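You operate a simulated robot arm through the tools that you are given. There is no shell and no other tool. Be economical: measure what you need, move in short steps, check, and stop when the job is done.

You run a simulated two-armed robot. Do the job below in one go: nothing can be reset, and whatever is moved stays where it is left.

Task
Gauge the Pack 72 board and lay it on the tray for its thickness.
Fine: push it in on the height slide, press the knob, pull the slide out again. Where these are worked on the way, their far stop is far enough and under half their travel is too little: height slide.

It is judged by the outcome, as a careful person would: the job done as asked, and still so three seconds after it is handed in. It fails if anything else is knocked over, pushed out of place, dropped, spilled or broken.

Robot
Two 6-joint arms with fingered hands on one trunk, hanging from a carriage that runs on a gantry, over the field with the corners [2.158, -0.986], [2.158, 0.294], [-0.142, 0.295], [-0.142, -0.985] (x, y) and turns from -201 to 486 degrees about z. Base frame: it is fixed where the carriage stands at the start and does not move with it; the origin is on the floor, on the carriage's upright axis, x ahead of it, y to its left, z up. Readings come in m, degrees, newtons and seconds.
The left shoulder is at the start at [0.04, 0.152, 1.502], the right one opposite. With the tool pointing down near the work surface each hand reaches from about 0.1 to 0.64 m from the robot's upright axis, wherever it stands, measured 20 degrees to its own side. Places, roughly: back tray [0.5, 0.5, 0.8]; front tray [0.5, 0.4, 0.8]; height dial [0.2, 0.1, 0.8]; height gauge [0, 0.3, 0.9]; height knob [-0.1, 0.4, 1]; height slide [-0.1, 0.2, 0.8]; top of the height slide [-0.1, 0.2, 0.8]. Payload 4 kg a hand.
The tool frame of a hand sits at the grasp point between the pads (the TCP): z along the fingers, y along the line on which they close. The tips reach 0.03 m beyond it. Largest opening 0.104 m; the body of the gripper starts 0.035 m behind the TCP. The gripper is a hand of 5 fingers: y runs from the thumb to the fingers, the wrist lies at [-0.015, -0.104, -0.178] in the tool frame, and closing takes about 1.5 s.
Orientation is that of the tool frame in the base frame, as [roll, pitch, yaw] about the fixed x, y, z axes, in that order (R = Rz(yaw) Ry(pitch) Rx(roll)). With the fingers straight down and the wrist toward the robot, the tool's x, y and z point along [0, 1, 0], [1, 0, 0] and [0, 0, -1] of the base frame.

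Tools
- The arms move only by the tool drive_tool. It takes "left_series", "right_series" or both (then of equal length, played together; a hand with none holds still); each is a list that holds one entry, the list of rows, each a list of 7 numbers: the gripper command, from -1 (shut) to 1 (fully open), values between in proportion, then the shift along the base's x, y, z in mm, then the turn, a rotation vector about the base's x, y, z in degrees. In form: [[[claw, x, y, z, rx, ry, rz], ...]]. A call has 1 to 12 rows; each row is the pose to reach, as a shift and turn from the pose commanded when the call began. Rows are played at 5 a second. More than 0.05 m and 8.6 degrees between two rows, or a gripper value outside its range, and nothing of the call is played. Where a pose cannot be reached the arm comes as near as it can. A force on the tool above 40 N (or 10 N above the force at the start of the call, whichever is more), or a blocked arm, ends the call early, and 0.2 s more pass. The fingers move at their own pace (about 0.045 m/s each) and stop on an object; they squeeze with about 26 N. The grip force told is the motor's: it shows also when the fingers shut on nothing. Time passes only in rows, and 0.2 s behind the last, so rows that repeat a pose let the fingers close. It gives the time, the measured TCP pose, the force on the tool (base axes), the opening and the grip force at its end, in the units of the frame above (readings bear some noise), with the torque about the TCP (base axes, N m) and any sound that the robot's microphone picked up.
- Cameras (640 x 400 px; columns grow to the right, rows downward): "scene" is now at [0.1818, 0.0508, 1.7671]; the picture's right is [0.93, -0.37, 0.00], its down [-0.34, -0.87, -0.36] and it looks along [0.13, 0.34, -0.93] (base axes); focal length 282 px, centre (320, 200). "left" rides on the left gripper at [-0.06, -0.083, -0.12] in its tool frame; the picture's right is [-0.79, -0.29, 0.54], its down [0.56, -0.71, 0.44] and it looks along [0.26, 0.65, 0.72] (tool axes); focal length 234 px, centre (320, 200). "right" rides on the right gripper at [0.06, -0.083, -0.119] in its tool frame; the picture's right is [-0.79, 0.29, -0.54], its down [-0.56, -0.71, 0.44] and it looks along [-0.26, 0.65, 0.72] (tool axes); focal length 234 px, centre (320, 200). There is no depth. A picture from a camera that has moved, and an enlarged one, comes with that camera's place and axes in the base frame and with its lens.
- capture(camera): a new picture of that camera. The clock stands still meanwhile.
- slide_trunk(by): slides the trunk up (or, below 0, down) by that many m; the arms and the scene camera ride with it, the base frame stays. It gives what a move gives, with no picture.
- steer(legs): drives the robot by 1 to 6 legs, each [ahead, left, turn to the left] in m, m and degrees, along the robot's own axes; the way and the turn of a leg run together, so that a leg with both is an arc; at most 1.5 m and 180 degrees a leg. The arms and the cameras ride along, it lands a little off, and it stops where it bumps. It keeps to its track: a leg is cut to what the track allows. It gives what a move gives.
- hand_shape(shape, hand): the hand has 5 fingers and takes this shape, open, in about a second: jaw (thumb against the fingers, like two jaws); tri (thumb and two fingers); tip (a fingertip pinch); poke (one finger out to press); point (the index stretched); flat (the hand flat); cup (the hand cupped); fist (a fist). The gripper value then closes the fingers along that shape, each until it touches; the sizes above hold for jaw. It gives what a move gives, with no picture.
- pan_tilt(pan, tilt): turns the head with the scene camera to pan (to the left, within 86 degrees either way) and tilt (down, from -29 to 69), counted from straight ahead of the robot. It gives what a move gives.
- close_up(camera, box): a new picture of the part [left, top, right, bottom] of that camera's present view, enlarged. The clock stands still meanwhile.
- hand_in(): hands the job in; it is judged then, once.

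Go step by step. Nothing tells you exact positions but the pictures and the camera data: compare them with the known pose of the tool, close in by small moves and look again before you grip or let go. The budget is 120 turns and 100 pictures, counting those below and the enlarged ones. Unless the task says otherwise, let go and move clear before handing in, and close with one line.

The tools are called after "Emit:" by a JSON object that holds its "name" and its "arguments". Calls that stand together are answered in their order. drive_tool: Moves the arms, as the interface text tells. Its arguments: {"type":"object","properties":{"left_series":{"type":"array"},"right_series":{"type":"array"}},"required":[]} The other tools are called the same way: slide_trunk (by) slides the trunk up or down; hand_shape (shape, hand) gives the hand a shape; steer (legs) drives the base; pan_tilt (pan, tilt) turns the head that bears the scene camera; capture (camera) takes a picture; close_up (camera, box) takes an enlarged picture of a part of a camera's view; hand_in () hands the job in.

At the start:

```text
time_s: 0.0
left_tool_pos: [0.2557, 0.3705, 1.0001]
left_orientation: [-179.9, -0.1, 89.9]
left_wrist_force: [-0.2, 0.2, 0.1]
left_ft_torque: [-0.02, -0.02, -0.02]
left_width: 0.1039
left_grasp_force: 0.1
left_shape: jaw
right_tool_pos: [0.6277, 0.0274, 0.9985]
right_orientation: [179.7, 1.1, 89.4]
right_wrist_force: [0.6, 0.7, -0.4]
right_ft_torque: [-0.01, 0.01, 0.0]
right_width: 0.1034
right_grasp_force: 0.0
right_shape: jaw
trunk travel left (down, up): [-0.675, 0.125]
robot x, y, heading: [0.0021, -0.0017, 0.2]
head pan, tilt: [68.5, 68.8]
```

scene: 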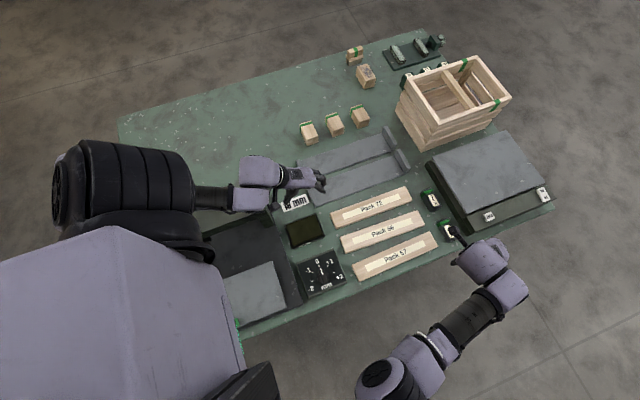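
right: 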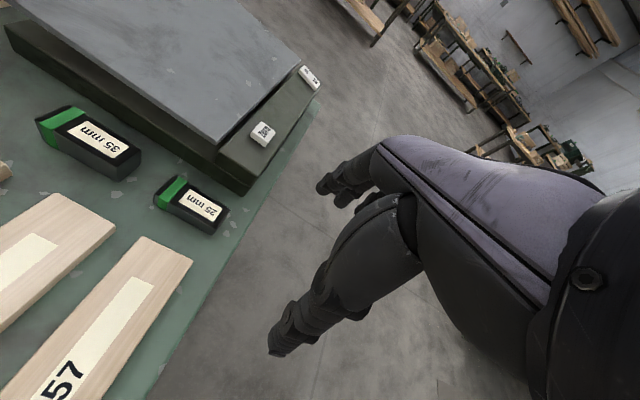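
left: 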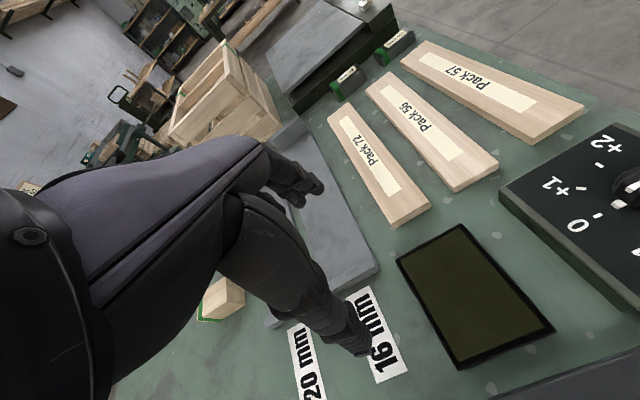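

I see three boards (Pack 72 nearest the trays), a display, a dial panel and a gauge at the lower left partly hidden by the robot's body. I look closer at the parts first.

Emit:
{"name": "close_up", "arguments": {"camera": "scene", "box": [200, 120, 460, 330]}}

Emit:
{"name": "close_up", "arguments": {"camera": "left", "box": [260, 100, 640, 400]}}

Emit:
{"name": "pan_tilt", "arguments": {"pan": 86, "tilt": 60}}

```text
1.90 times, centred on (330, 225) of scene
camera zoom: at [0.1818, 0.0508, 1.7671], right [0.93, -0.37, 0.0], down [-0.34, -0.87, -0.36], along [0.13, 0.34, -0.93], focal length 536 px, centre (301, 152)
```

zoom: 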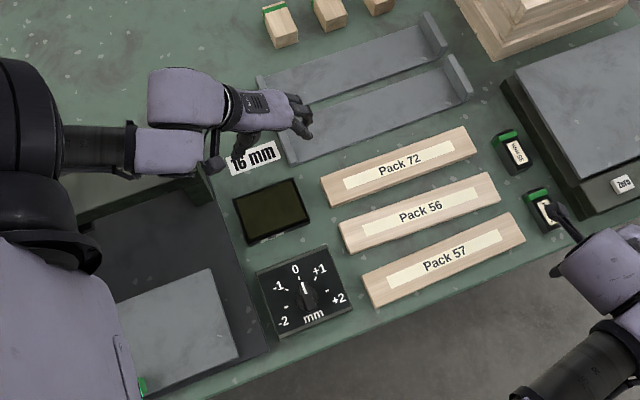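

```text
1.33 times, centred on (450, 250) of left
camera zoom: at [0.1731, 0.3095, 1.1198], right [-0.29, -0.79, -0.54], down [-0.71, 0.56, -0.44], along [0.65, 0.26, -0.72], focal length 312 px, centre (147, 133)
```

zoom: 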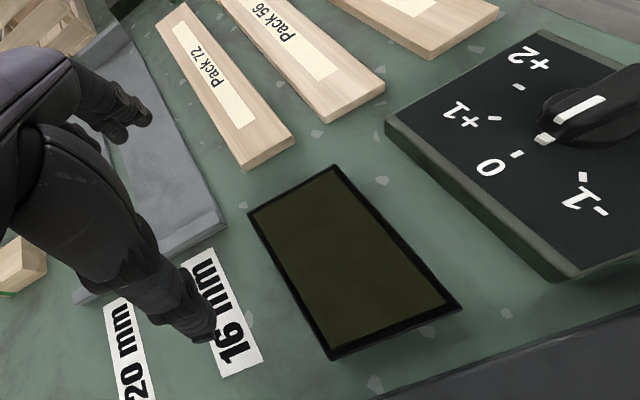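

```text
time_s: 0.8
left_tool_pos: [0.2551, 0.3703, 1.0006]
left_orientation: [-180.0, 0.0, 90.0]
left_wrist_force: [0.5, -0.7, -0.3]
left_ft_torque: [-0.01, -0.02, -0.01]
left_width: 0.1033
left_grasp_force: 0.0
left_shape: jaw
right_tool_pos: [0.6289, 0.0252, 0.9983]
right_orientation: [179.5, 1.3, 89.2]
right_wrist_force: [0.4, 0.0, 0.1]
right_ft_torque: [-0.02, 0.0, 0.02]
right_width: 0.1039
right_grasp_force: 0.1
right_shape: jaw
trunk travel left (down, up): [-0.675, 0.125]
robot x, y, heading: [-0.0036, 0.0034, -0.1]
head pan, tilt: [85.9, 60.0]
```

The dial allows a correction and there are 25/35 mm reference blocks, so the gauge may need checking. The gauge itself is hidden under my body; I back off and face the table.

Emit:
{"name": "slide_trunk", "arguments": {"by": 0.12}}

Emit:
{"name": "steer", "arguments": {"legs": [[0, -0.75, 0], [0.15, 0, 0], [0, 0, 90]]}}

Emit:
{"name": "pan_tilt", "arguments": {"pan": 0, "tilt": 50}}

Emit:
{"name": "capture", "arguments": {"camera": "scene"}}

```text
time_s: 2.3
left_tool_pos: [0.2551, 0.3702, 1.1199]
left_orientation: [180.0, 0.0, 90.0]
left_wrist_force: [-0.7, 0.2, 0.3]
left_ft_torque: [0.0, 0.01, 0.02]
left_width: 0.1038
left_grasp_force: 0.1
left_shape: jaw
right_tool_pos: [0.6274, 0.0257, 1.1179]
right_orientation: [179.6, 1.3, 89.1]
right_wrist_force: [-0.9, 0.1, -0.5]
right_ft_torque: [0.0, -0.01, -0.01]
right_width: 0.1035
right_grasp_force: 0.0
right_shape: jaw
trunk travel left (down, up): [-0.795, 0.005]
robot x, y, heading: [0.0043, -0.0023, 0.0]
head pan, tilt: [85.9, 60.0]
```

```text
time_s: 11.2
left_tool_pos: [-0.2265, -0.4979, 1.12]
left_orientation: [-180.0, 0.0, -178.6]
left_wrist_force: [-0.2, 0.0, 0.0]
left_ft_torque: [0.02, 0.03, 0.03]
left_width: 0.1037
left_grasp_force: 0.1
left_shape: jaw
right_tool_pos: [0.1103, -0.1177, 1.1184]
right_orientation: [179.5, 1.2, -179.5]
right_wrist_force: [0.4, 0.1, -0.2]
right_ft_torque: [-0.02, 0.0, -0.01]
right_width: 0.1037
right_grasp_force: 0.0
right_shape: jaw
trunk travel left (down, up): [-0.795, 0.005]
robot x, y, heading: [0.1535, -0.7448, 91.4]
head pan, tilt: [85.9, 60.0]
```

```text
time_s: 12.8
left_tool_pos: [-0.2265, -0.5004, 1.1204]
left_orientation: [179.9, 0.0, -178.7]
left_wrist_force: [0.1, 0.0, 0.6]
left_ft_torque: [-0.01, -0.02, 0.01]
left_width: 0.1037
left_grasp_force: 0.1
left_shape: jaw
right_tool_pos: [0.1103, -0.1177, 1.1177]
right_orientation: [179.5, 1.5, -179.5]
right_wrist_force: [-0.6, 0.0, -0.2]
right_ft_torque: [-0.01, 0.01, -0.02]
right_width: 0.1037
right_grasp_force: 0.0
right_shape: jaw
trunk travel left (down, up): [-0.795, 0.005]
robot x, y, heading: [0.1485, -0.743, 91.4]
head pan, tilt: [0.0, 50.0]
```

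```text
94 pictures are left
camera scene: at [0.1446, -0.5104, 1.909], right [1.0, 0.02, 0.0], down [0.02, -0.77, -0.64], along [-0.02, 0.64, -0.77], focal length 282 px, centre (320, 200)
```

scene: 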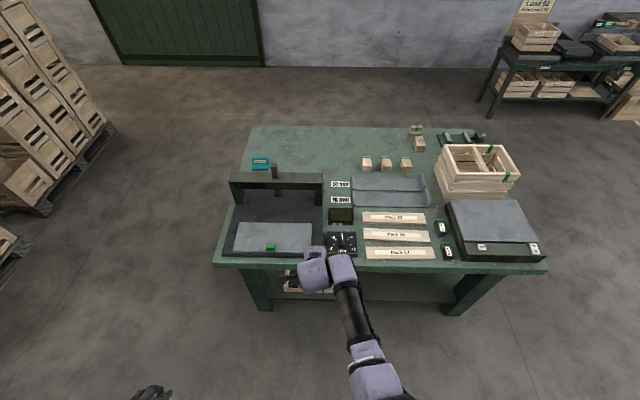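

Emit:
{"name": "close_up", "arguments": {"camera": "scene", "box": [210, 140, 370, 265]}}

Emit:
{"name": "close_up", "arguments": {"camera": "scene", "box": [320, 150, 480, 265]}}

```text
3.20 times, centred on (290, 202) of scene
camera zoom: at [0.1446, -0.5104, 1.909], right [1.0, 0.02, 0.0], down [0.02, -0.77, -0.64], along [-0.02, 0.64, -0.77], focal length 901 px, centre (416, 192)
```

zoom: 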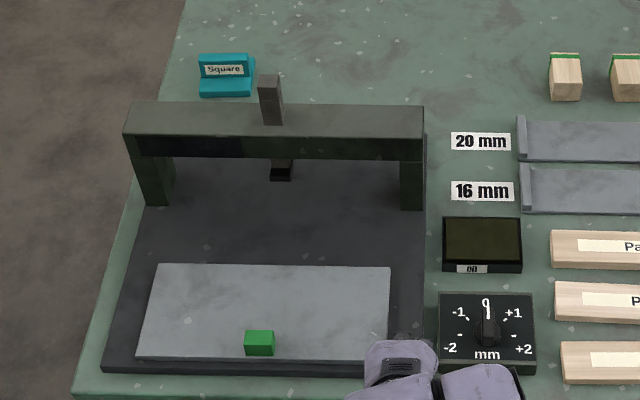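

```text
3.48 times, centred on (400, 208) of scene
camera zoom: at [0.1446, -0.5104, 1.909], right [1.0, 0.02, 0.0], down [0.02, -0.77, -0.64], along [-0.02, 0.64, -0.77], focal length 979 px, centre (42, 174)
```

zoom: 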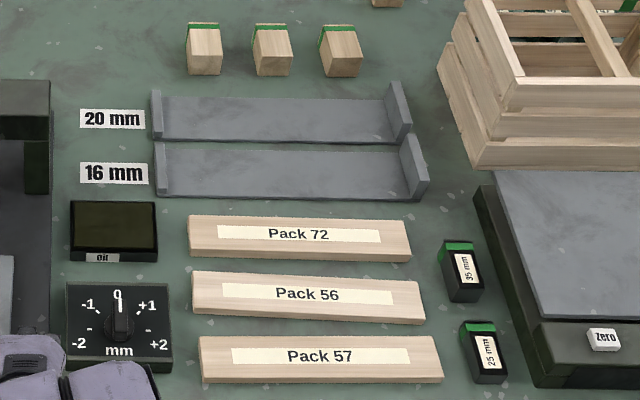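

Emit:
{"name": "close_up", "arguments": {"camera": "scene", "box": [318, 200, 362, 260]}}

Emit:
{"name": "close_up", "arguments": {"camera": "scene", "box": [425, 215, 465, 260]}}

Emit:
{"name": "close_up", "arguments": {"camera": "scene", "box": [225, 150, 330, 260]}}

```text
6.67 times, centred on (340, 230) of scene
camera zoom: at [0.1446, -0.5104, 1.909], right [1.0, 0.02, 0.0], down [0.02, -0.77, -0.64], along [-0.02, 0.64, -0.77], focal length 1877 px, centre (187, 0)
```

zoom: 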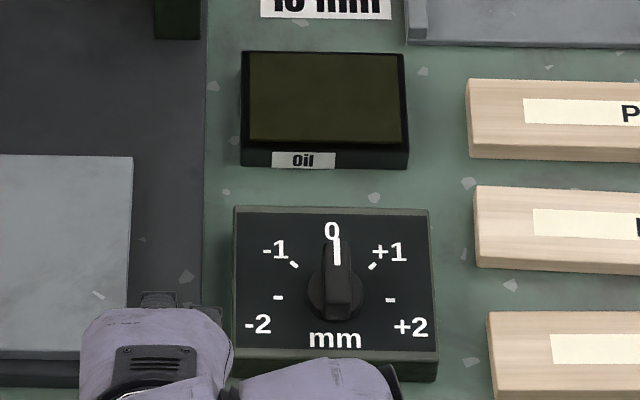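

```text
8.89 times, centred on (445, 238) of scene
camera zoom: at [0.1446, -0.5104, 1.909], right [1.0, 0.02, 0.0], down [0.02, -0.77, -0.64], along [-0.02, 0.64, -0.77], focal length 2502 px, centre (-791, -133)
```

zoom: 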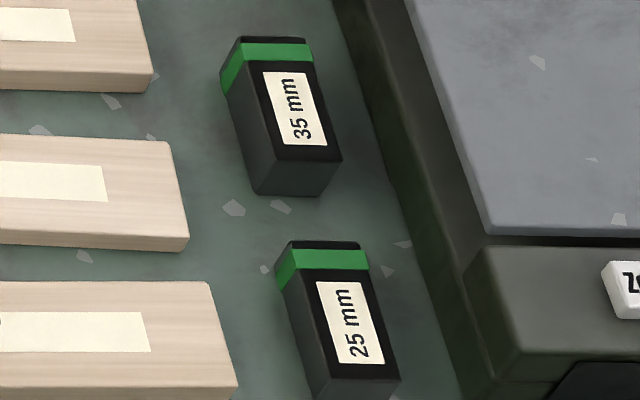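

```text
3.64 times, centred on (278, 205) of scene
camera zoom: at [0.1446, -0.5104, 1.909], right [1.0, 0.02, 0.0], down [0.02, -0.77, -0.64], along [-0.02, 0.64, -0.77], focal length 1024 px, centre (474, 182)
```

zoom: 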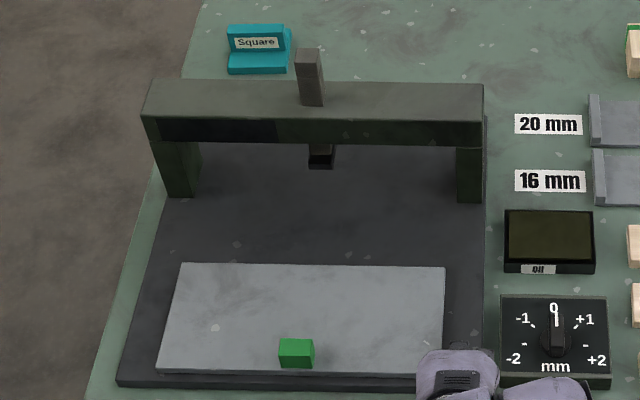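

The board lies around (0.476, 0.30), long side along x; my right hand already points down with its closing line along y. I drive so that the right hand hovers over Pack 72.

Emit:
{"name": "steer", "arguments": {"legs": [[0, -0.361, 0], [0.409, 0, 0], [0, 0, -1.4]]}}

Emit:
{"name": "capture", "arguments": {"camera": "right"}}

Emit:
{"name": "capture", "arguments": {"camera": "scene"}}

```text
time_s: 17.6
left_tool_pos: [0.1301, -0.0732, 1.1195]
left_orientation: [180.0, 0.0, -180.0]
left_wrist_force: [-0.3, 0.2, 0.7]
left_ft_torque: [-0.01, -0.03, 0.0]
left_width: 0.1036
left_grasp_force: 0.1
left_shape: jaw
right_tool_pos: [0.4777, 0.2992, 1.1188]
right_orientation: [179.5, 1.4, 179.1]
right_wrist_force: [0.7, -0.6, -1.0]
right_ft_torque: [0.02, 0.03, -0.02]
right_width: 0.1035
right_grasp_force: 0.0
right_shape: jaw
trunk travel left (down, up): [-0.795, 0.005]
robot x, y, heading: [0.4982, -0.3298, 90.0]
head pan, tilt: [0.0, 50.0]
```

```text
88 pictures are left
camera right: at [0.4114, 0.2164, 1.2364], right [0.78, 0.27, 0.56], down [0.56, -0.71, -0.43], along [0.28, 0.65, -0.71], focal length 234 px, centre (320, 200)
```

right: 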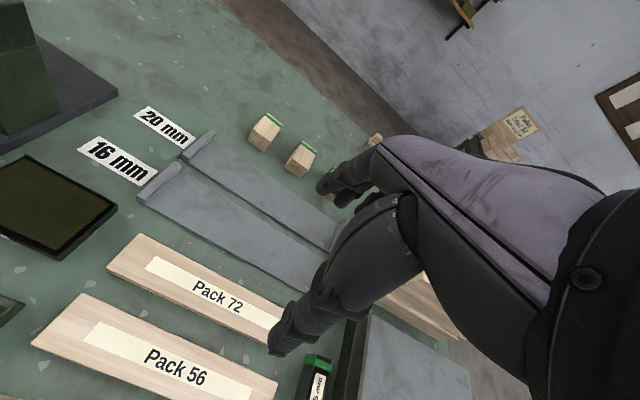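

```text
87 pictures are left
camera scene: at [0.5019, -0.0928, 1.909], right [1.0, 0.0, 0.0], down [0.0, -0.77, -0.64], along [0.0, 0.64, -0.77], focal length 282 px, centre (320, 200)
```

scene: 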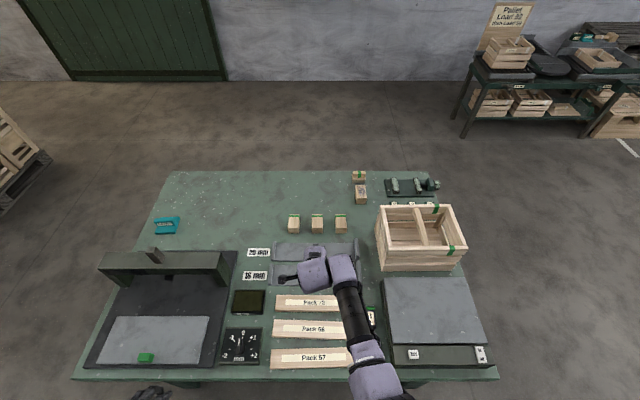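

Pack 72 top comes out at about (0.476, 0.307, 0.81). I lower the right hand part way and look again.

Emit:
{"name": "drive_tool", "arguments": {"right_series": [[[0.7, 0, 6, -50, 0, 0, 0], [0.7, 0, 6, -100, 0, 0, 0], [0.7, 0, 6, -150, 0, 0, 0], [0.7, 0, 6, -200, 0, 0, 0], [0.7, 0, 6, -230, 0, 0, 0]]]}}

Emit:
{"name": "capture", "arguments": {"camera": "right"}}

Emit:
{"name": "close_up", "arguments": {"camera": "scene", "box": [240, 230, 400, 350]}}

```text
refused: row 1 steps farther than a row can; nothing moved
```

```text
86 pictures are left
camera right: at [0.4114, 0.2164, 1.2364], right [0.78, 0.27, 0.56], down [0.56, -0.71, -0.43], along [0.28, 0.65, -0.71], focal length 234 px, centre (320, 200)
```

right: 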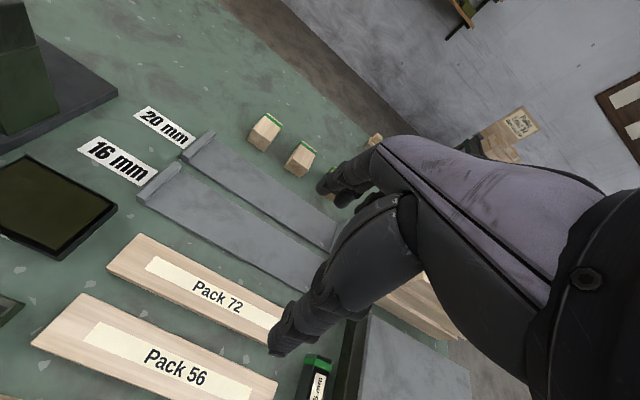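

```text
3.33 times, centred on (320, 290) of scene
camera zoom: at [0.5019, -0.0928, 1.909], right [1.0, 0.0, 0.0], down [0.0, -0.77, -0.64], along [0.0, 0.64, -0.77], focal length 938 px, centre (320, -100)
```

zoom: 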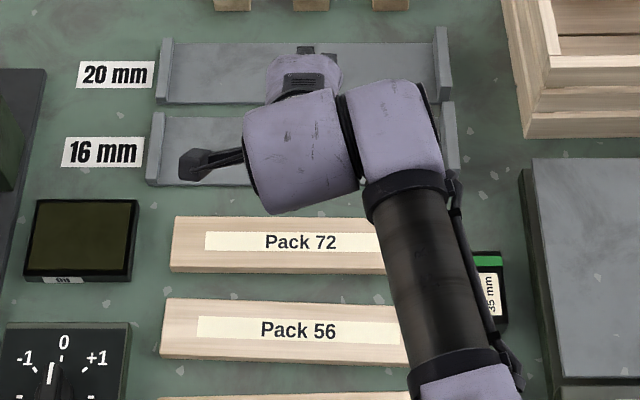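

Emit:
{"name": "drive_tool", "arguments": {"right_series": [[[0.7, 0, 6, -45, 0, 0, 0], [0.7, 0, 6, -90, 0, 0, 0], [0.7, 0, 6, -135, 0, 0, 0], [0.7, 0, 6, -180, 0, 0, 0], [0.7, 0, 6, -220, 0, 0, 0]]]}}

Emit:
{"name": "capture", "arguments": {"camera": "right"}}

Emit:
{"name": "close_up", "arguments": {"camera": "scene", "box": [240, 230, 400, 350]}}

```text
time_s: 18.8
left_tool_pos: [0.1304, -0.072, 1.1199]
left_orientation: [179.9, 0.0, -180.0]
left_wrist_force: [0.9, -0.6, 1.0]
left_ft_torque: [-0.02, -0.01, -0.03]
left_width: 0.1038
left_grasp_force: 0.0
left_shape: jaw
right_tool_pos: [0.4889, 0.2535, 0.9967]
right_orientation: [179.5, 1.4, 179.3]
right_wrist_force: [0.3, -0.6, -0.1]
right_ft_torque: [-0.02, -0.02, 0.03]
right_width: 0.0886
right_grasp_force: 0.2
right_shape: jaw
right hand out of reach, approached as far as the arm can: row 2, 3, 4, 5
trunk travel left (down, up): [-0.795, 0.005]
robot x, y, heading: [0.503, -0.3289, 89.8]
head pan, tilt: [0.0, 50.0]
```

```text
84 pictures are left
camera right: at [0.4237, 0.1692, 1.1147], right [0.78, 0.27, 0.56], down [0.56, -0.71, -0.43], along [0.28, 0.65, -0.71], focal length 234 px, centre (320, 200)
```

right: 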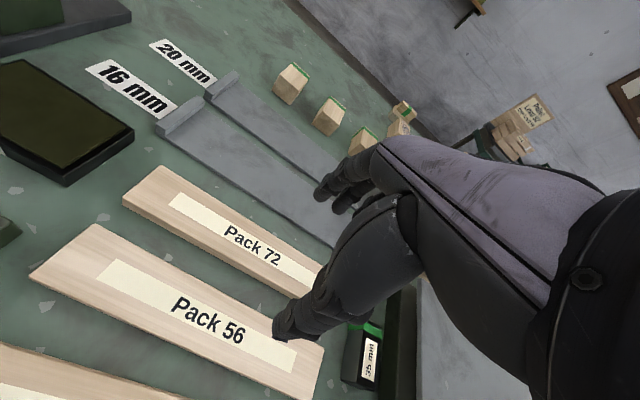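

```text
3.33 times, centred on (320, 290) of scene
camera zoom: at [0.5019, -0.0926, 1.9092], right [1.0, 0.0, 0.0], down [0.0, -0.77, -0.64], along [0.0, 0.64, -0.77], focal length 938 px, centre (320, -100)
```

zoom: 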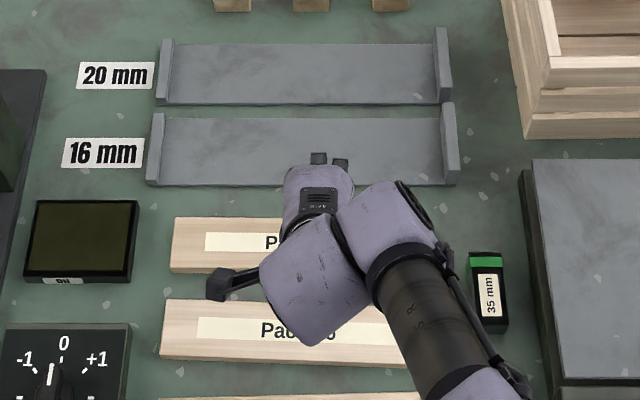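

The arm is at its reach limit; I bring the hand in, drive closer and lower the trunk.

Emit:
{"name": "drive_tool", "arguments": {"right_series": [[[0.7, -5, -30, 0, 0, 0, 0], [0.7, -10, -60, 0, 0, 0, 0], [0.7, -12, -100, 0, 0, 0, 0]]]}}

Emit:
{"name": "steer", "arguments": {"legs": [[0.15, 0, 0]]}}

Emit:
{"name": "slide_trunk", "arguments": {"by": -0.1}}

Emit:
{"name": "capture", "arguments": {"camera": "right"}}

Emit:
{"name": "capture", "arguments": {"camera": "scene"}}

```text
time_s: 19.6
left_tool_pos: [0.1298, -0.0732, 1.1202]
left_orientation: [-180.0, 0.1, 180.0]
left_wrist_force: [0.5, 0.6, 0.5]
left_ft_torque: [0.04, 0.03, -0.01]
left_width: 0.1038
left_grasp_force: 0.0
left_shape: jaw
right_tool_pos: [0.5334, 0.3096, 1.1043]
right_orientation: [165.9, 5.1, 177.0]
right_wrist_force: [-0.7, 0.3, -0.5]
right_ft_torque: [0.03, -0.01, 0.03]
right_width: 0.0886
right_grasp_force: 0.1
right_shape: jaw
trunk travel left (down, up): [-0.795, 0.005]
robot x, y, heading: [0.4985, -0.3297, 89.9]
head pan, tilt: [0.0, 50.0]
stopped in row 3 (right hand): the arm was blocked; the commanded pose is now the measured one
```

```text
time_s: 21.0
left_tool_pos: [0.1309, 0.0742, 1.12]
left_orientation: [180.0, 0.0, 179.9]
left_wrist_force: [-0.6, -0.2, 0.2]
left_ft_torque: [0.03, 0.03, 0.0]
left_width: 0.1037
left_grasp_force: 0.1
left_shape: jaw
right_tool_pos: [0.533, 0.4563, 1.103]
right_orientation: [166.0, 5.2, 177.1]
right_wrist_force: [0.2, 0.9, -0.3]
right_ft_torque: [-0.01, -0.04, -0.03]
right_width: 0.0887
right_grasp_force: 0.1
right_shape: jaw
trunk travel left (down, up): [-0.795, 0.005]
robot x, y, heading: [0.498, -0.1769, 89.9]
head pan, tilt: [0.0, 50.0]
```

```text
time_s: 22.3
left_tool_pos: [0.13, 0.0748, 1.0193]
left_orientation: [180.0, 0.0, -180.0]
left_wrist_force: [0.8, 0.5, 0.1]
left_ft_torque: [-0.01, -0.01, 0.02]
left_width: 0.1037
left_grasp_force: 0.1
left_shape: jaw
right_tool_pos: [0.5341, 0.4581, 1.0023]
right_orientation: [166.0, 5.2, 177.1]
right_wrist_force: [0.6, -0.4, 0.7]
right_ft_torque: [-0.02, 0.03, 0.0]
right_width: 0.0886
right_grasp_force: 0.0
right_shape: jaw
trunk travel left (down, up): [-0.695, 0.105]
robot x, y, heading: [0.5021, -0.1803, 89.8]
head pan, tilt: [0.0, 50.0]
```

```text
82 pictures are left
camera right: at [0.4591, 0.3506, 1.0943], right [0.74, 0.11, 0.67], down [0.58, -0.61, -0.54], along [0.35, 0.78, -0.51], focal length 234 px, centre (320, 200)
```

right: 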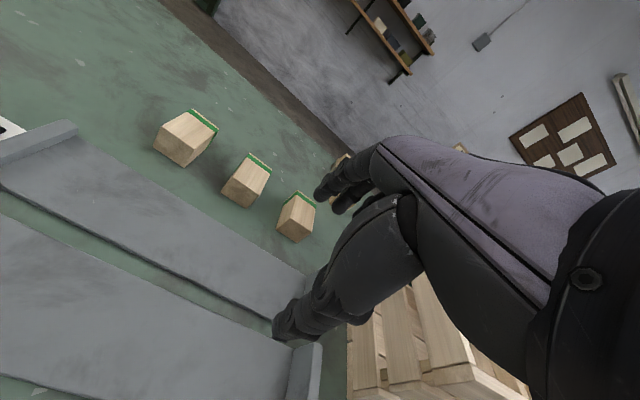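

```text
81 pictures are left
camera scene: at [0.5017, 0.0558, 1.8091], right [1.0, 0.0, 0.0], down [0.0, -0.77, -0.64], along [0.0, 0.64, -0.77], focal length 282 px, centre (320, 200)
```

scene: 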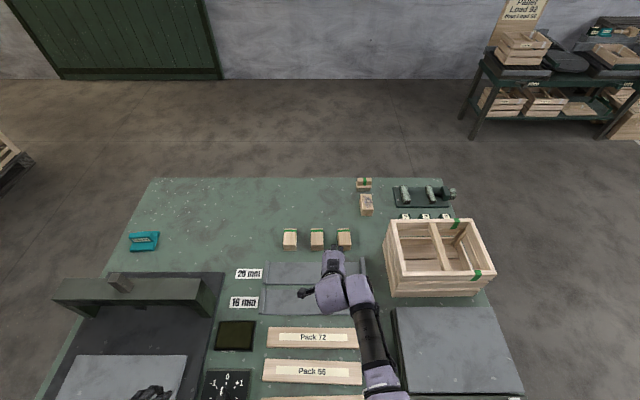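

Hand drifted to (0.534, 0.458, 1.0) and is tilted 15°. I straighten it and bring it back over the board.

Emit:
{"name": "drive_tool", "arguments": {"right_series": [[[0.7, -12, -30, 0, -3.4, 1.4, 0.5], [0.7, -24, -60, 0, -6.8, 2.9, 1], [0.7, -36, -90, 0, -10.2, 4.3, 1.5], [0.7, -48, -120, 0, -13.7, 5.8, 2], [0.7, -58, -150, 0, -13.7, 5.8, 2]]]}}

Emit:
{"name": "capture", "arguments": {"camera": "right"}}

```text
time_s: 23.1
left_tool_pos: [0.1313, 0.0766, 1.0197]
left_orientation: [-180.0, 0.1, 179.9]
left_wrist_force: [-0.1, 0.2, -0.8]
left_ft_torque: [-0.01, -0.04, 0.0]
left_width: 0.1038
left_grasp_force: 0.2
left_shape: jaw
right_tool_pos: [0.5616, 0.4691, 1.0832]
right_orientation: [165.0, 6.4, 176.5]
right_wrist_force: [0.4, -0.6, 0.1]
right_ft_torque: [-0.02, 0.02, 0.03]
right_width: 0.0885
right_grasp_force: 0.1
right_shape: jaw
trunk travel left (down, up): [-0.695, 0.105]
robot x, y, heading: [0.5001, -0.1778, 90.0]
head pan, tilt: [0.0, 50.0]
stopped in row 3 (right hand): the arm was blocked; the commanded pose is now the measured one
```

```text
80 pictures are left
camera right: at [0.4833, 0.3601, 1.1703], right [0.72, 0.09, 0.68], down [0.59, -0.6, -0.54], along [0.36, 0.79, -0.49], focal length 234 px, centre (320, 200)
```

right: 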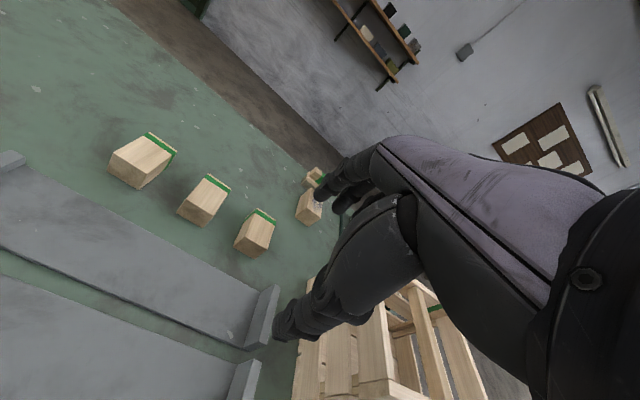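

The arm seems caught in an awkward joint pose; I test a small straightening turn to see how it answers.

Emit:
{"name": "drive_tool", "arguments": {"right_series": [[[0.7, 0, 0, 0, -2, 1, 0], [0.7, 0, 0, 0, -4, 2, 0], [0.7, 0, 0, 0, -6, 3, 0]]]}}

Emit:
{"name": "pan_tilt", "arguments": {"pan": -20, "tilt": 68}}

Emit:
{"name": "capture", "arguments": {"camera": "scene"}}

```text
time_s: 23.9
left_tool_pos: [0.1303, 0.075, 1.0198]
left_orientation: [-180.0, 0.0, -180.0]
left_wrist_force: [-0.4, -0.4, 0.3]
left_ft_torque: [-0.02, -0.01, 0.01]
left_width: 0.1039
left_grasp_force: 0.1
left_shape: jaw
right_tool_pos: [0.5561, 0.4655, 1.0817]
right_orientation: [171.2, 3.5, 177.0]
right_wrist_force: [-1.0, 0.1, 0.0]
right_ft_torque: [-0.01, -0.03, -0.03]
right_width: 0.0884
right_grasp_force: 0.0
right_shape: jaw
trunk travel left (down, up): [-0.695, 0.105]
robot x, y, heading: [0.4976, -0.1777, 90.1]
head pan, tilt: [0.0, 50.0]
```

```text
time_s: 24.7
left_tool_pos: [0.131, 0.0751, 1.0204]
left_orientation: [-180.0, -0.1, 180.0]
left_wrist_force: [-0.2, -0.1, -0.6]
left_ft_torque: [0.03, 0.02, 0.01]
left_width: 0.1036
left_grasp_force: 0.1
left_shape: jaw
right_tool_pos: [0.5573, 0.4666, 1.0815]
right_orientation: [171.2, 3.5, 176.9]
right_wrist_force: [-0.1, 0.7, -0.6]
right_ft_torque: [0.03, 0.02, 0.04]
right_width: 0.0882
right_grasp_force: 0.0
right_shape: jaw
trunk travel left (down, up): [-0.695, 0.105]
robot x, y, heading: [0.5006, -0.1795, 90.2]
head pan, tilt: [-20.0, 68.0]
```

```text
79 pictures are left
camera scene: at [0.5212, 0.0323, 1.7878], right [0.94, -0.34, 0.0], down [-0.32, -0.87, -0.38], along [0.13, 0.35, -0.93], focal length 282 px, centre (320, 200)
```

scene: 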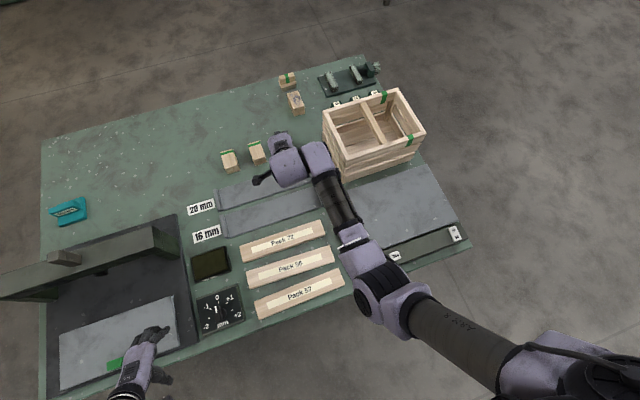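

Small turns work. I finish straightening, then draw in with smaller steps.

Emit:
{"name": "drive_tool", "arguments": {"right_series": [[[0.7, 0, 0, 0, -3, 1, 0.5], [0.7, 0, 0, 0, -6, 2, 1], [0.7, 0, 0, 0, -8.5, 3.3, 2]]]}}

Emit:
{"name": "drive_tool", "arguments": {"right_series": [[[0.7, -5, -15, 0, 0, 0, 0], [0.7, -10, -30, 0, 0, 0, 0], [0.7, -15, -45, 0, 0, 0, 0], [0.7, -20, -60, 0, 0, 0, 0]]]}}

```text
time_s: 25.5
left_tool_pos: [0.1306, 0.0757, 1.0197]
left_orientation: [-180.0, 0.0, 180.0]
left_wrist_force: [0.1, -0.1, 0.4]
left_ft_torque: [0.02, 0.04, 0.0]
left_width: 0.1035
left_grasp_force: 0.0
left_shape: jaw
right_tool_pos: [0.5427, 0.4721, 1.0765]
right_orientation: [179.8, 0.9, 178.6]
right_wrist_force: [-0.2, 0.6, -0.2]
right_ft_torque: [0.0, -0.02, 0.0]
right_width: 0.0887
right_grasp_force: 0.1
right_shape: jaw
right hand out of reach, approached as far as the arm can: row 1, 2, 3
trunk travel left (down, up): [-0.695, 0.105]
robot x, y, heading: [0.501, -0.1822, 89.8]
head pan, tilt: [-20.0, 68.0]
```

```text
time_s: 26.7
left_tool_pos: [0.1308, 0.0755, 1.0195]
left_orientation: [-180.0, -0.1, -179.9]
left_wrist_force: [0.6, -0.1, -0.2]
left_ft_torque: [0.02, 0.02, 0.0]
left_width: 0.1038
left_grasp_force: 0.1
left_shape: jaw
right_tool_pos: [0.5284, 0.4472, 1.0797]
right_orientation: [177.9, 2.0, 177.7]
right_wrist_force: [0.2, 0.6, -0.1]
right_ft_torque: [0.01, 0.03, 0.06]
right_width: 0.0887
right_grasp_force: 0.0
right_shape: jaw
right hand out of reach, approached as far as the arm can: row 1, 2, 3, 4
trunk travel left (down, up): [-0.695, 0.105]
robot x, y, heading: [0.4987, -0.1801, 89.7]
head pan, tilt: [-20.0, 68.0]
stopped in row 4 (right hand): the arm was blocked; the commanded pose is now the measured one
```

Going inwards is limited while the hand is in front of the trunk; it works better off to its own side. I shift the base back and left, then move the hand to the right.

Emit:
{"name": "steer", "arguments": {"legs": [[-0.17, 0, 0], [0, 0.2, 0]]}}

Emit:
{"name": "drive_tool", "arguments": {"right_series": [[[0.7, 15, 0, 0, -1, 0, 0], [0.7, 35, 0, 0, -2, 1, 1], [0.7, 60, 0, 0, -2, 2, 2], [0.7, 85, 0, 0, -2, 2, 2], [0.7, 110, 0, 0, -2, 2, 2]]]}}

```text
time_s: 29.4
left_tool_pos: [-0.0672, -0.095, 1.0207]
left_orientation: [180.0, 0.1, 179.9]
left_wrist_force: [0.3, 0.2, -0.6]
left_ft_torque: [0.01, 0.03, 0.0]
left_width: 0.104
left_grasp_force: 0.0
left_shape: jaw
right_tool_pos: [0.3298, 0.2748, 1.0763]
right_orientation: [178.1, 1.9, 178.0]
right_wrist_force: [0.1, -0.6, -0.1]
right_ft_torque: [0.0, -0.04, -0.01]
right_width: 0.0885
right_grasp_force: 0.0
right_shape: jaw
trunk travel left (down, up): [-0.695, 0.105]
robot x, y, heading: [0.3061, -0.3535, 90.1]
head pan, tilt: [-20.0, 68.0]
```

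```text
time_s: 30.6
left_tool_pos: [-0.0666, -0.096, 1.0203]
left_orientation: [179.9, 0.0, -180.0]
left_wrist_force: [1.1, 0.0, -0.2]
left_ft_torque: [-0.01, -0.01, 0.0]
left_width: 0.1037
left_grasp_force: 0.1
left_shape: jaw
right_tool_pos: [0.3759, 0.2828, 1.0618]
right_orientation: [179.7, 2.2, 176.7]
right_wrist_force: [0.9, 0.5, -0.1]
right_ft_torque: [0.0, 0.01, 0.0]
right_width: 0.0882
right_grasp_force: 0.1
right_shape: jaw
right hand out of reach, approached as far as the arm can: row 2, 3, 4, 5
trunk travel left (down, up): [-0.695, 0.105]
robot x, y, heading: [0.3021, -0.3493, 89.9]
head pan, tilt: [-20.0, 68.0]
```

Emit:
{"name": "drive_tool", "arguments": {"right_series": [[[0.7, 0, -20, 0, 0, 0, 0], [0.7, 0, -40, 0, 0, 0, 0], [0.7, 0, -60, 0, 0, 0, 0], [0.7, 0, -80, 0, 0, 0, 0]]]}}

Emit:
{"name": "capture", "arguments": {"camera": "scene"}}

```text
time_s: 31.6
left_tool_pos: [-0.0654, -0.0959, 1.0193]
left_orientation: [-180.0, 0.0, -180.0]
left_wrist_force: [-0.5, 0.0, -0.1]
left_ft_torque: [0.01, 0.01, 0.0]
left_width: 0.1037
left_grasp_force: 0.1
left_shape: jaw
right_tool_pos: [0.3751, 0.2308, 1.0433]
right_orientation: [178.9, 3.1, 174.5]
right_wrist_force: [-0.1, 0.3, -0.1]
right_ft_torque: [0.01, 0.02, 0.03]
right_width: 0.0885
right_grasp_force: 0.1
right_shape: jaw
right hand out of reach, approached as far as the arm can: row 1, 2, 3, 4
trunk travel left (down, up): [-0.695, 0.105]
robot x, y, heading: [0.3043, -0.3513, 90.0]
head pan, tilt: [-20.0, 68.0]
```

```text
78 pictures are left
camera scene: at [0.324, -0.1393, 1.7877], right [0.94, -0.34, 0.0], down [-0.32, -0.87, -0.37], along [0.13, 0.35, -0.93], focal length 282 px, centre (320, 200)
```

scene: 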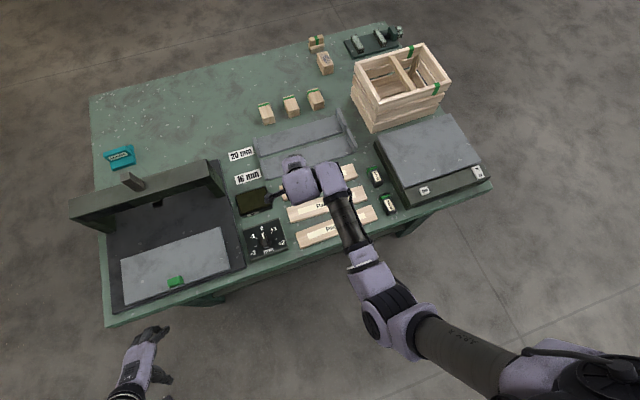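

Emit:
{"name": "drive_tool", "arguments": {"right_series": [[[0.7, 0, 0, 0, 0, 0, -5], [0.7, 0, 0, 0, 0, 0, -10], [0.7, 0, 0, 0, 0, 0, -15], [0.7, 0, 0, 0, 0, 0, -20]]]}}

```text
time_s: 32.8
left_tool_pos: [-0.0665, -0.0973, 1.0195]
left_orientation: [-179.9, 0.0, 180.0]
left_wrist_force: [0.6, -0.7, 0.8]
left_ft_torque: [-0.02, -0.01, 0.0]
left_width: 0.1037
left_grasp_force: 0.0
left_shape: jaw
right_tool_pos: [0.4303, 0.2261, 1.0255]
right_orientation: [177.7, 7.5, 154.6]
right_wrist_force: [0.7, 0.5, -0.8]
right_ft_torque: [0.03, 0.0, 0.0]
right_width: 0.0883
right_grasp_force: 0.0
right_shape: jaw
trunk travel left (down, up): [-0.695, 0.105]
robot x, y, heading: [0.3033, -0.3493, 90.1]
head pan, tilt: [-20.0, 68.0]
stopped in row 4 (right hand): the arm was blocked; the commanded pose is now the measured one
```

Emit:
{"name": "drive_tool", "arguments": {"right_series": [[[0.7, 5, -10, 0, 0, 0, 0], [0.7, 10, -20, 0, 0, 0, 0], [0.7, 15, -30, 0, 0, 0, 0], [0.7, 20, -40, 0, 0, 0, 0], [0.7, 25, -50, 0, 0, 0, 0]]]}}

Emit:
{"name": "pan_tilt", "arguments": {"pan": -50, "tilt": 60}}

Emit:
{"name": "capture", "arguments": {"camera": "scene"}}

```text
time_s: 34.0
left_tool_pos: [-0.067, -0.0958, 1.019]
left_orientation: [-179.9, 0.0, 180.0]
left_wrist_force: [-0.1, 0.7, 0.2]
left_ft_torque: [0.01, -0.01, -0.01]
left_width: 0.1038
left_grasp_force: 0.1
left_shape: jaw
right_tool_pos: [0.4529, 0.1759, 1.0249]
right_orientation: [177.8, 7.3, 154.6]
right_wrist_force: [0.6, -0.3, 0.7]
right_ft_torque: [0.01, 0.0, -0.01]
right_width: 0.0884
right_grasp_force: 0.1
right_shape: jaw
trunk travel left (down, up): [-0.695, 0.105]
robot x, y, heading: [0.3012, -0.3482, 90.2]
head pan, tilt: [-20.0, 68.0]
```

```text
time_s: 34.9
left_tool_pos: [-0.0686, -0.0952, 1.0203]
left_orientation: [179.9, 0.0, 179.9]
left_wrist_force: [-0.4, 0.3, -0.2]
left_ft_torque: [0.01, -0.01, -0.03]
left_width: 0.1039
left_grasp_force: 0.0
left_shape: jaw
right_tool_pos: [0.4517, 0.1755, 1.0254]
right_orientation: [177.7, 7.5, 154.6]
right_wrist_force: [-0.3, -0.3, 0.1]
right_ft_torque: [-0.03, -0.01, -0.01]
right_width: 0.0886
right_grasp_force: 0.1
right_shape: jaw
trunk travel left (down, up): [-0.695, 0.105]
robot x, y, heading: [0.3002, -0.3531, 90.1]
head pan, tilt: [-50.0, 60.0]
```

```text
77 pictures are left
camera scene: at [0.3556, -0.1496, 1.7964], right [0.64, -0.77, 0.0], down [-0.66, -0.56, -0.5], along [0.38, 0.32, -0.87], focal length 282 px, centre (320, 200)
```

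scene: 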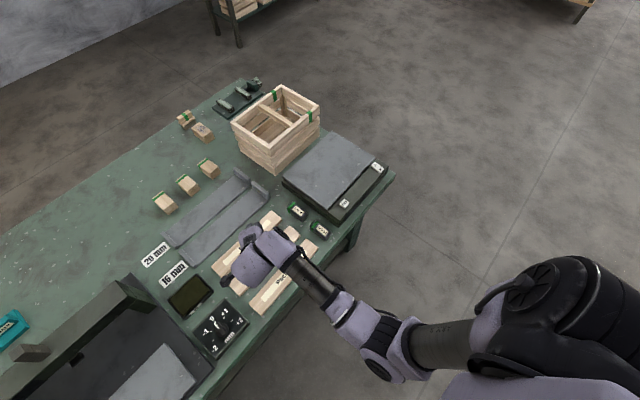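

The arm moves freely now that the wrist is turned. I pull in further and straighten.

Emit:
{"name": "drive_tool", "arguments": {"right_series": [[[0.7, 5, -15, 0, 0, 2, 0], [0.7, 10, -30, 0, 0.5, 4, 0], [0.7, 15, -45, 0, 1, 6, 0], [0.7, 20, -60, 0, 1, 7.7, 0], [0.7, 20, -60, 0, 1, 7.7, 5], [0.7, 20, -60, 0, 1, 7.7, 10]]]}}

```text
time_s: 36.3
left_tool_pos: [-0.0658, -0.0968, 1.0196]
left_orientation: [179.9, 0.0, -180.0]
left_wrist_force: [0.7, 0.1, 0.7]
left_ft_torque: [0.02, -0.01, 0.01]
left_width: 0.104
left_grasp_force: 0.0
left_shape: jaw
right_tool_pos: [0.4503, 0.1155, 1.0244]
right_orientation: [179.3, 0.6, 164.2]
right_wrist_force: [0.4, 0.1, 0.2]
right_ft_torque: [-0.02, 0.0, 0.0]
right_width: 0.0883
right_grasp_force: 0.0
right_shape: jaw
right hand out of reach, approached as far as the arm can: row 6
trunk travel left (down, up): [-0.695, 0.105]
robot x, y, heading: [0.3007, -0.3527, 89.6]
head pan, tilt: [-50.0, 60.0]
```

The yaw limit depends on direction from the trunk, so I turn the whole robot 25° left; then the hand can hold its closing line along y with the wrist turned comfortably.

Emit:
{"name": "steer", "arguments": {"legs": [[0, 0, 25], [0.058, -0.288, 0]]}}

Emit:
{"name": "drive_tool", "arguments": {"right_series": [[[0.7, 0, 0, 0, 0, 0, -4], [0.7, 0, 0, 0, 0, 0, -9]]]}}

```text
time_s: 39.6
left_tool_pos: [0.0979, -0.1043, 1.0193]
left_orientation: [180.0, 0.1, -154.6]
left_wrist_force: [0.1, 0.4, 0.0]
left_ft_torque: [0.03, -0.04, 0.01]
left_width: 0.1038
left_grasp_force: 0.0
left_shape: jaw
right_tool_pos: [0.4755, 0.3092, 1.0235]
right_orientation: [179.4, 0.7, -170.5]
right_wrist_force: [0.8, 0.8, 0.1]
right_ft_torque: [-0.01, -0.03, -0.03]
right_width: 0.0885
right_grasp_force: 0.2
right_shape: jaw
trunk travel left (down, up): [-0.695, 0.105]
robot x, y, heading: [0.5422, -0.1772, 115.3]
head pan, tilt: [-50.0, 60.0]
```

```text
time_s: 40.2
left_tool_pos: [0.0977, -0.1037, 1.0197]
left_orientation: [-180.0, 0.0, -154.6]
left_wrist_force: [-0.8, 0.5, 0.0]
left_ft_torque: [0.01, -0.02, 0.0]
left_width: 0.1039
left_grasp_force: 0.1
left_shape: jaw
right_tool_pos: [0.4748, 0.3092, 1.0245]
right_orientation: [179.2, 0.5, -179.6]
right_wrist_force: [0.6, 0.1, -0.2]
right_ft_torque: [-0.04, -0.01, 0.0]
right_width: 0.0884
right_grasp_force: 0.1
right_shape: jaw
trunk travel left (down, up): [-0.695, 0.105]
robot x, y, heading: [0.5384, -0.1751, 115.2]
head pan, tilt: [-50.0, 60.0]
```

The hand is over the board with correct yaw. I go down to about 0.90 and look.

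Emit:
{"name": "drive_tool", "arguments": {"right_series": [[[0.7, 0, 0, -30, 0, 0, 0], [0.7, 0, 0, -60, 0, 0, 0], [0.7, 0, 0, -90, 0, 0, 0], [0.7, 0, 0, -120, 0, 0, 0]]]}}

Emit:
{"name": "capture", "arguments": {"camera": "right"}}

Emit:
{"name": "pan_tilt", "arguments": {"pan": -20, "tilt": 60}}

Emit:
{"name": "capture", "arguments": {"camera": "scene"}}

```text
time_s: 41.2
left_tool_pos: [0.0978, -0.1027, 1.0204]
left_orientation: [-180.0, 0.1, -154.6]
left_wrist_force: [0.1, -0.7, 1.4]
left_ft_torque: [0.0, -0.03, 0.04]
left_width: 0.1036
left_grasp_force: 0.1
left_shape: jaw
right_tool_pos: [0.475, 0.3086, 0.9029]
right_orientation: [179.2, 0.5, -179.4]
right_wrist_force: [0.2, 0.2, -0.6]
right_ft_torque: [0.01, 0.0, 0.03]
right_width: 0.0882
right_grasp_force: 0.0
right_shape: jaw
trunk travel left (down, up): [-0.695, 0.105]
robot x, y, heading: [0.5427, -0.1768, 115.5]
head pan, tilt: [-50.0, 60.0]
```

```text
76 pictures are left
camera right: at [0.4141, 0.2225, 1.0218], right [0.78, 0.29, 0.55], down [0.57, -0.69, -0.44], along [0.26, 0.66, -0.71], focal length 234 px, centre (320, 200)
```

right: 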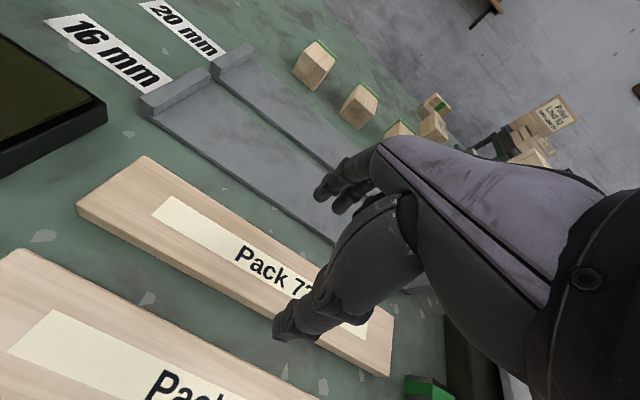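

```text
time_s: 42.2
left_tool_pos: [0.0982, -0.105, 1.0197]
left_orientation: [-180.0, 0.0, -154.6]
left_wrist_force: [0.3, 0.0, 0.2]
left_ft_torque: [-0.04, -0.01, -0.01]
left_width: 0.1039
left_grasp_force: 0.1
left_shape: jaw
right_tool_pos: [0.4754, 0.3068, 0.9038]
right_orientation: [179.3, 0.6, -179.5]
right_wrist_force: [-0.5, 0.0, 0.8]
right_ft_torque: [0.0, -0.06, -0.02]
right_width: 0.0884
right_grasp_force: 0.1
right_shape: jaw
trunk travel left (down, up): [-0.695, 0.105]
robot x, y, heading: [0.5434, -0.1776, 115.4]
head pan, tilt: [-20.0, 60.0]
```

```text
75 pictures are left
camera scene: at [0.468, 0.0345, 1.7964], right [1.0, 0.09, 0.0], down [0.08, -0.86, -0.5], along [-0.05, 0.5, -0.87], focal length 282 px, centre (320, 200)
```

scene: 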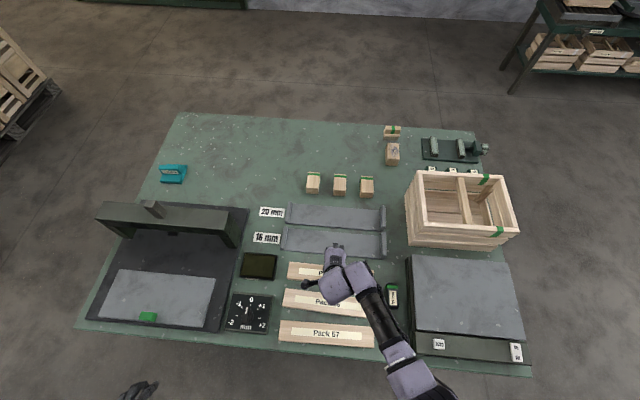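

Board centre comes out at about (0.478, 0.311), top near 0.805. I go down to TCP z ≈ 0.83 and check.

Emit:
{"name": "drive_tool", "arguments": {"right_series": [[[0.7, 3, 4, -25, 0, 0, 0], [0.7, 3, 4, -50, 0, 0, 0], [0.7, 3, 4, -65, 0, 0, 0], [0.7, 3, 4, -73, 0, 0, 0]]]}}

Emit:
{"name": "capture", "arguments": {"camera": "right"}}

Emit:
{"name": "close_up", "arguments": {"camera": "scene", "box": [270, 220, 410, 320]}}

```text
time_s: 43.2
left_tool_pos: [0.0977, -0.1036, 1.0202]
left_orientation: [180.0, 0.0, -154.5]
left_wrist_force: [0.3, 0.6, 0.0]
left_ft_torque: [0.01, 0.02, 0.01]
left_width: 0.1039
left_grasp_force: 0.0
left_shape: jaw
right_tool_pos: [0.4779, 0.3134, 0.8327]
right_orientation: [179.2, 0.6, -179.5]
right_wrist_force: [-1.1, -0.8, -1.1]
right_ft_torque: [0.01, -0.01, -0.02]
right_width: 0.0885
right_grasp_force: 0.2
right_shape: jaw
trunk travel left (down, up): [-0.695, 0.105]
robot x, y, heading: [0.544, -0.1735, 115.2]
head pan, tilt: [-20.0, 60.0]
```

```text
74 pictures are left
camera right: at [0.4162, 0.2263, 0.9504], right [0.78, 0.29, 0.55], down [0.57, -0.69, -0.44], along [0.26, 0.66, -0.71], focal length 234 px, centre (320, 200)
```

right: 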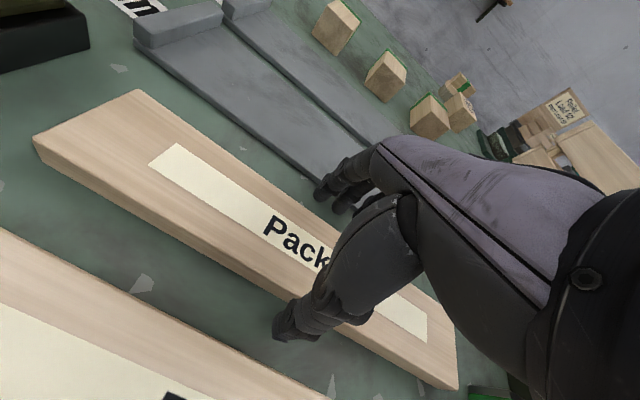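

```text
4.00 times, centred on (340, 270) of scene
camera zoom: at [0.4679, 0.0344, 1.7964], right [1.0, 0.09, 0.0], down [0.08, -0.86, -0.5], along [-0.05, 0.5, -0.87], focal length 1126 px, centre (240, -80)
```

zoom: 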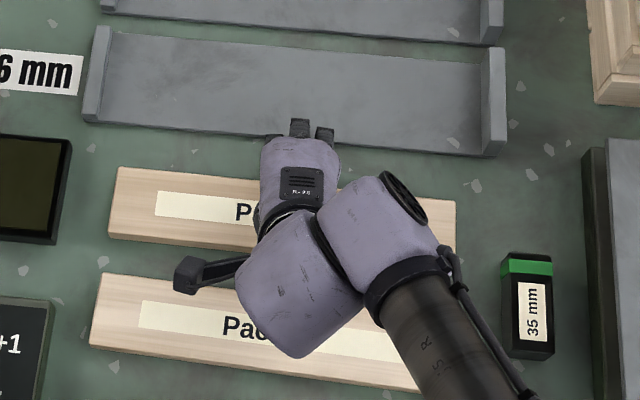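

The fingers straddle the board. I lower 6 mm more and close.

Emit:
{"name": "drive_tool", "arguments": {"right_series": [[[0.7, 0, 0, -6, 0, 0, 0], [0.3, 0, 0, -6, 0, 0, 0], [-0.2, 0, 0, -6, 0, 0, 0], [-0.6, 0, 0, -6, 0, 0, 0], [-0.6, 0, 0, -6, 0, 0, 0], [-0.6, 0, 0, -6, 0, 0, 0], [-0.6, 0, 0, -6, 0, 0, 0]]]}}

Emit:
{"name": "capture", "arguments": {"camera": "right"}}

```text
time_s: 43.9
left_tool_pos: [0.098, -0.1034, 1.0211]
left_orientation: [-180.0, -0.1, -154.5]
left_wrist_force: [0.1, -0.1, -0.4]
left_ft_torque: [0.01, -0.01, 0.0]
left_width: 0.1037
left_grasp_force: 0.0
left_shape: jaw
right_tool_pos: [0.4717, 0.317, 0.831]
right_orientation: [178.9, -0.1, -179.5]
right_wrist_force: [0.0, -6.7, 22.8]
right_ft_torque: [-1.22, -0.02, 0.1]
right_width: 0.0537
right_grasp_force: 25.7
right_shape: jaw
trunk travel left (down, up): [-0.695, 0.105]
robot x, y, heading: [0.5444, -0.1746, 115.3]
head pan, tilt: [-20.0, 60.0]
stopped in row 3 (right hand): the force on the tool passed its limit at 47 N (the readings are from after the stop); the commanded pose is now the measured one
```

```text
72 pictures are left
camera right: at [0.4122, 0.2301, 0.9494], right [0.79, 0.28, 0.55], down [0.56, -0.69, -0.45], along [0.25, 0.66, -0.71], focal length 234 px, centre (320, 200)
```

right: 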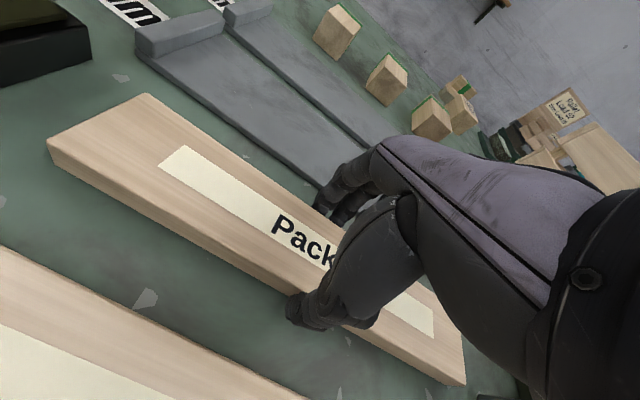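

The fingers hold the board (width 0.054) but press on the table; I lift gently while gripping.

Emit:
{"name": "drive_tool", "arguments": {"right_series": [[[-0.3, 0, 0, 2, 0, 0, 0], [-0.4, 0, 0, 4, 0, 0, 0], [-0.5, 0, 0, 6, 0, 0, 0], [-0.5, 0, 0, 15, 0, 0, 0], [-0.5, 0, 0, 40, 0, 0, 0], [-0.5, 0, 0, 80, 0, 0, 0]]]}}

Emit:
{"name": "capture", "arguments": {"camera": "right"}}

Emit:
{"name": "capture", "arguments": {"camera": "scene"}}

```text
time_s: 45.3
left_tool_pos: [0.0982, -0.1041, 1.019]
left_orientation: [-180.0, 0.0, -154.6]
left_wrist_force: [0.5, -0.1, 0.1]
left_ft_torque: [-0.03, 0.0, 0.0]
left_width: 0.1041
left_grasp_force: 0.1
left_shape: jaw
right_tool_pos: [0.4746, 0.3147, 0.9088]
right_orientation: [179.1, 0.1, -179.5]
right_wrist_force: [-0.2, 0.6, -2.0]
right_ft_torque: [0.02, 0.03, 0.02]
right_width: 0.0539
right_grasp_force: 25.8
right_shape: jaw
trunk travel left (down, up): [-0.695, 0.105]
robot x, y, heading: [0.5398, -0.1738, 115.2]
head pan, tilt: [-20.0, 60.0]
```

```text
71 pictures are left
camera right: at [0.4141, 0.2285, 1.0277], right [0.79, 0.29, 0.55], down [0.57, -0.69, -0.45], along [0.25, 0.66, -0.71], focal length 234 px, centre (320, 200)
```

right: 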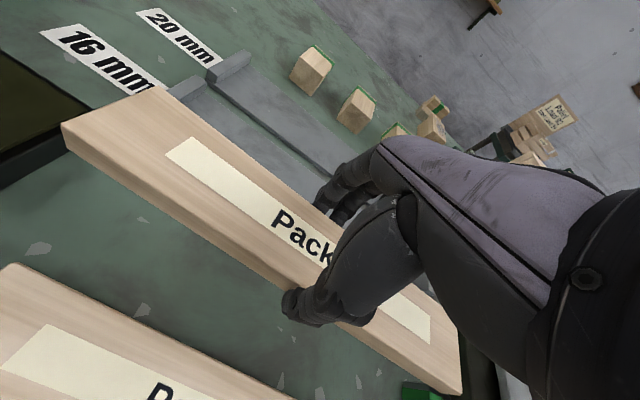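

```text
70 pictures are left
camera scene: at [0.4679, 0.0344, 1.7964], right [1.0, 0.09, 0.0], down [0.08, -0.86, -0.5], along [-0.05, 0.5, -0.87], focal length 282 px, centre (320, 200)
```

scene: 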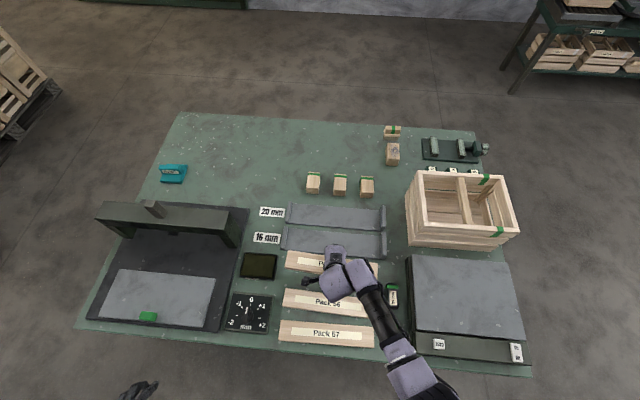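

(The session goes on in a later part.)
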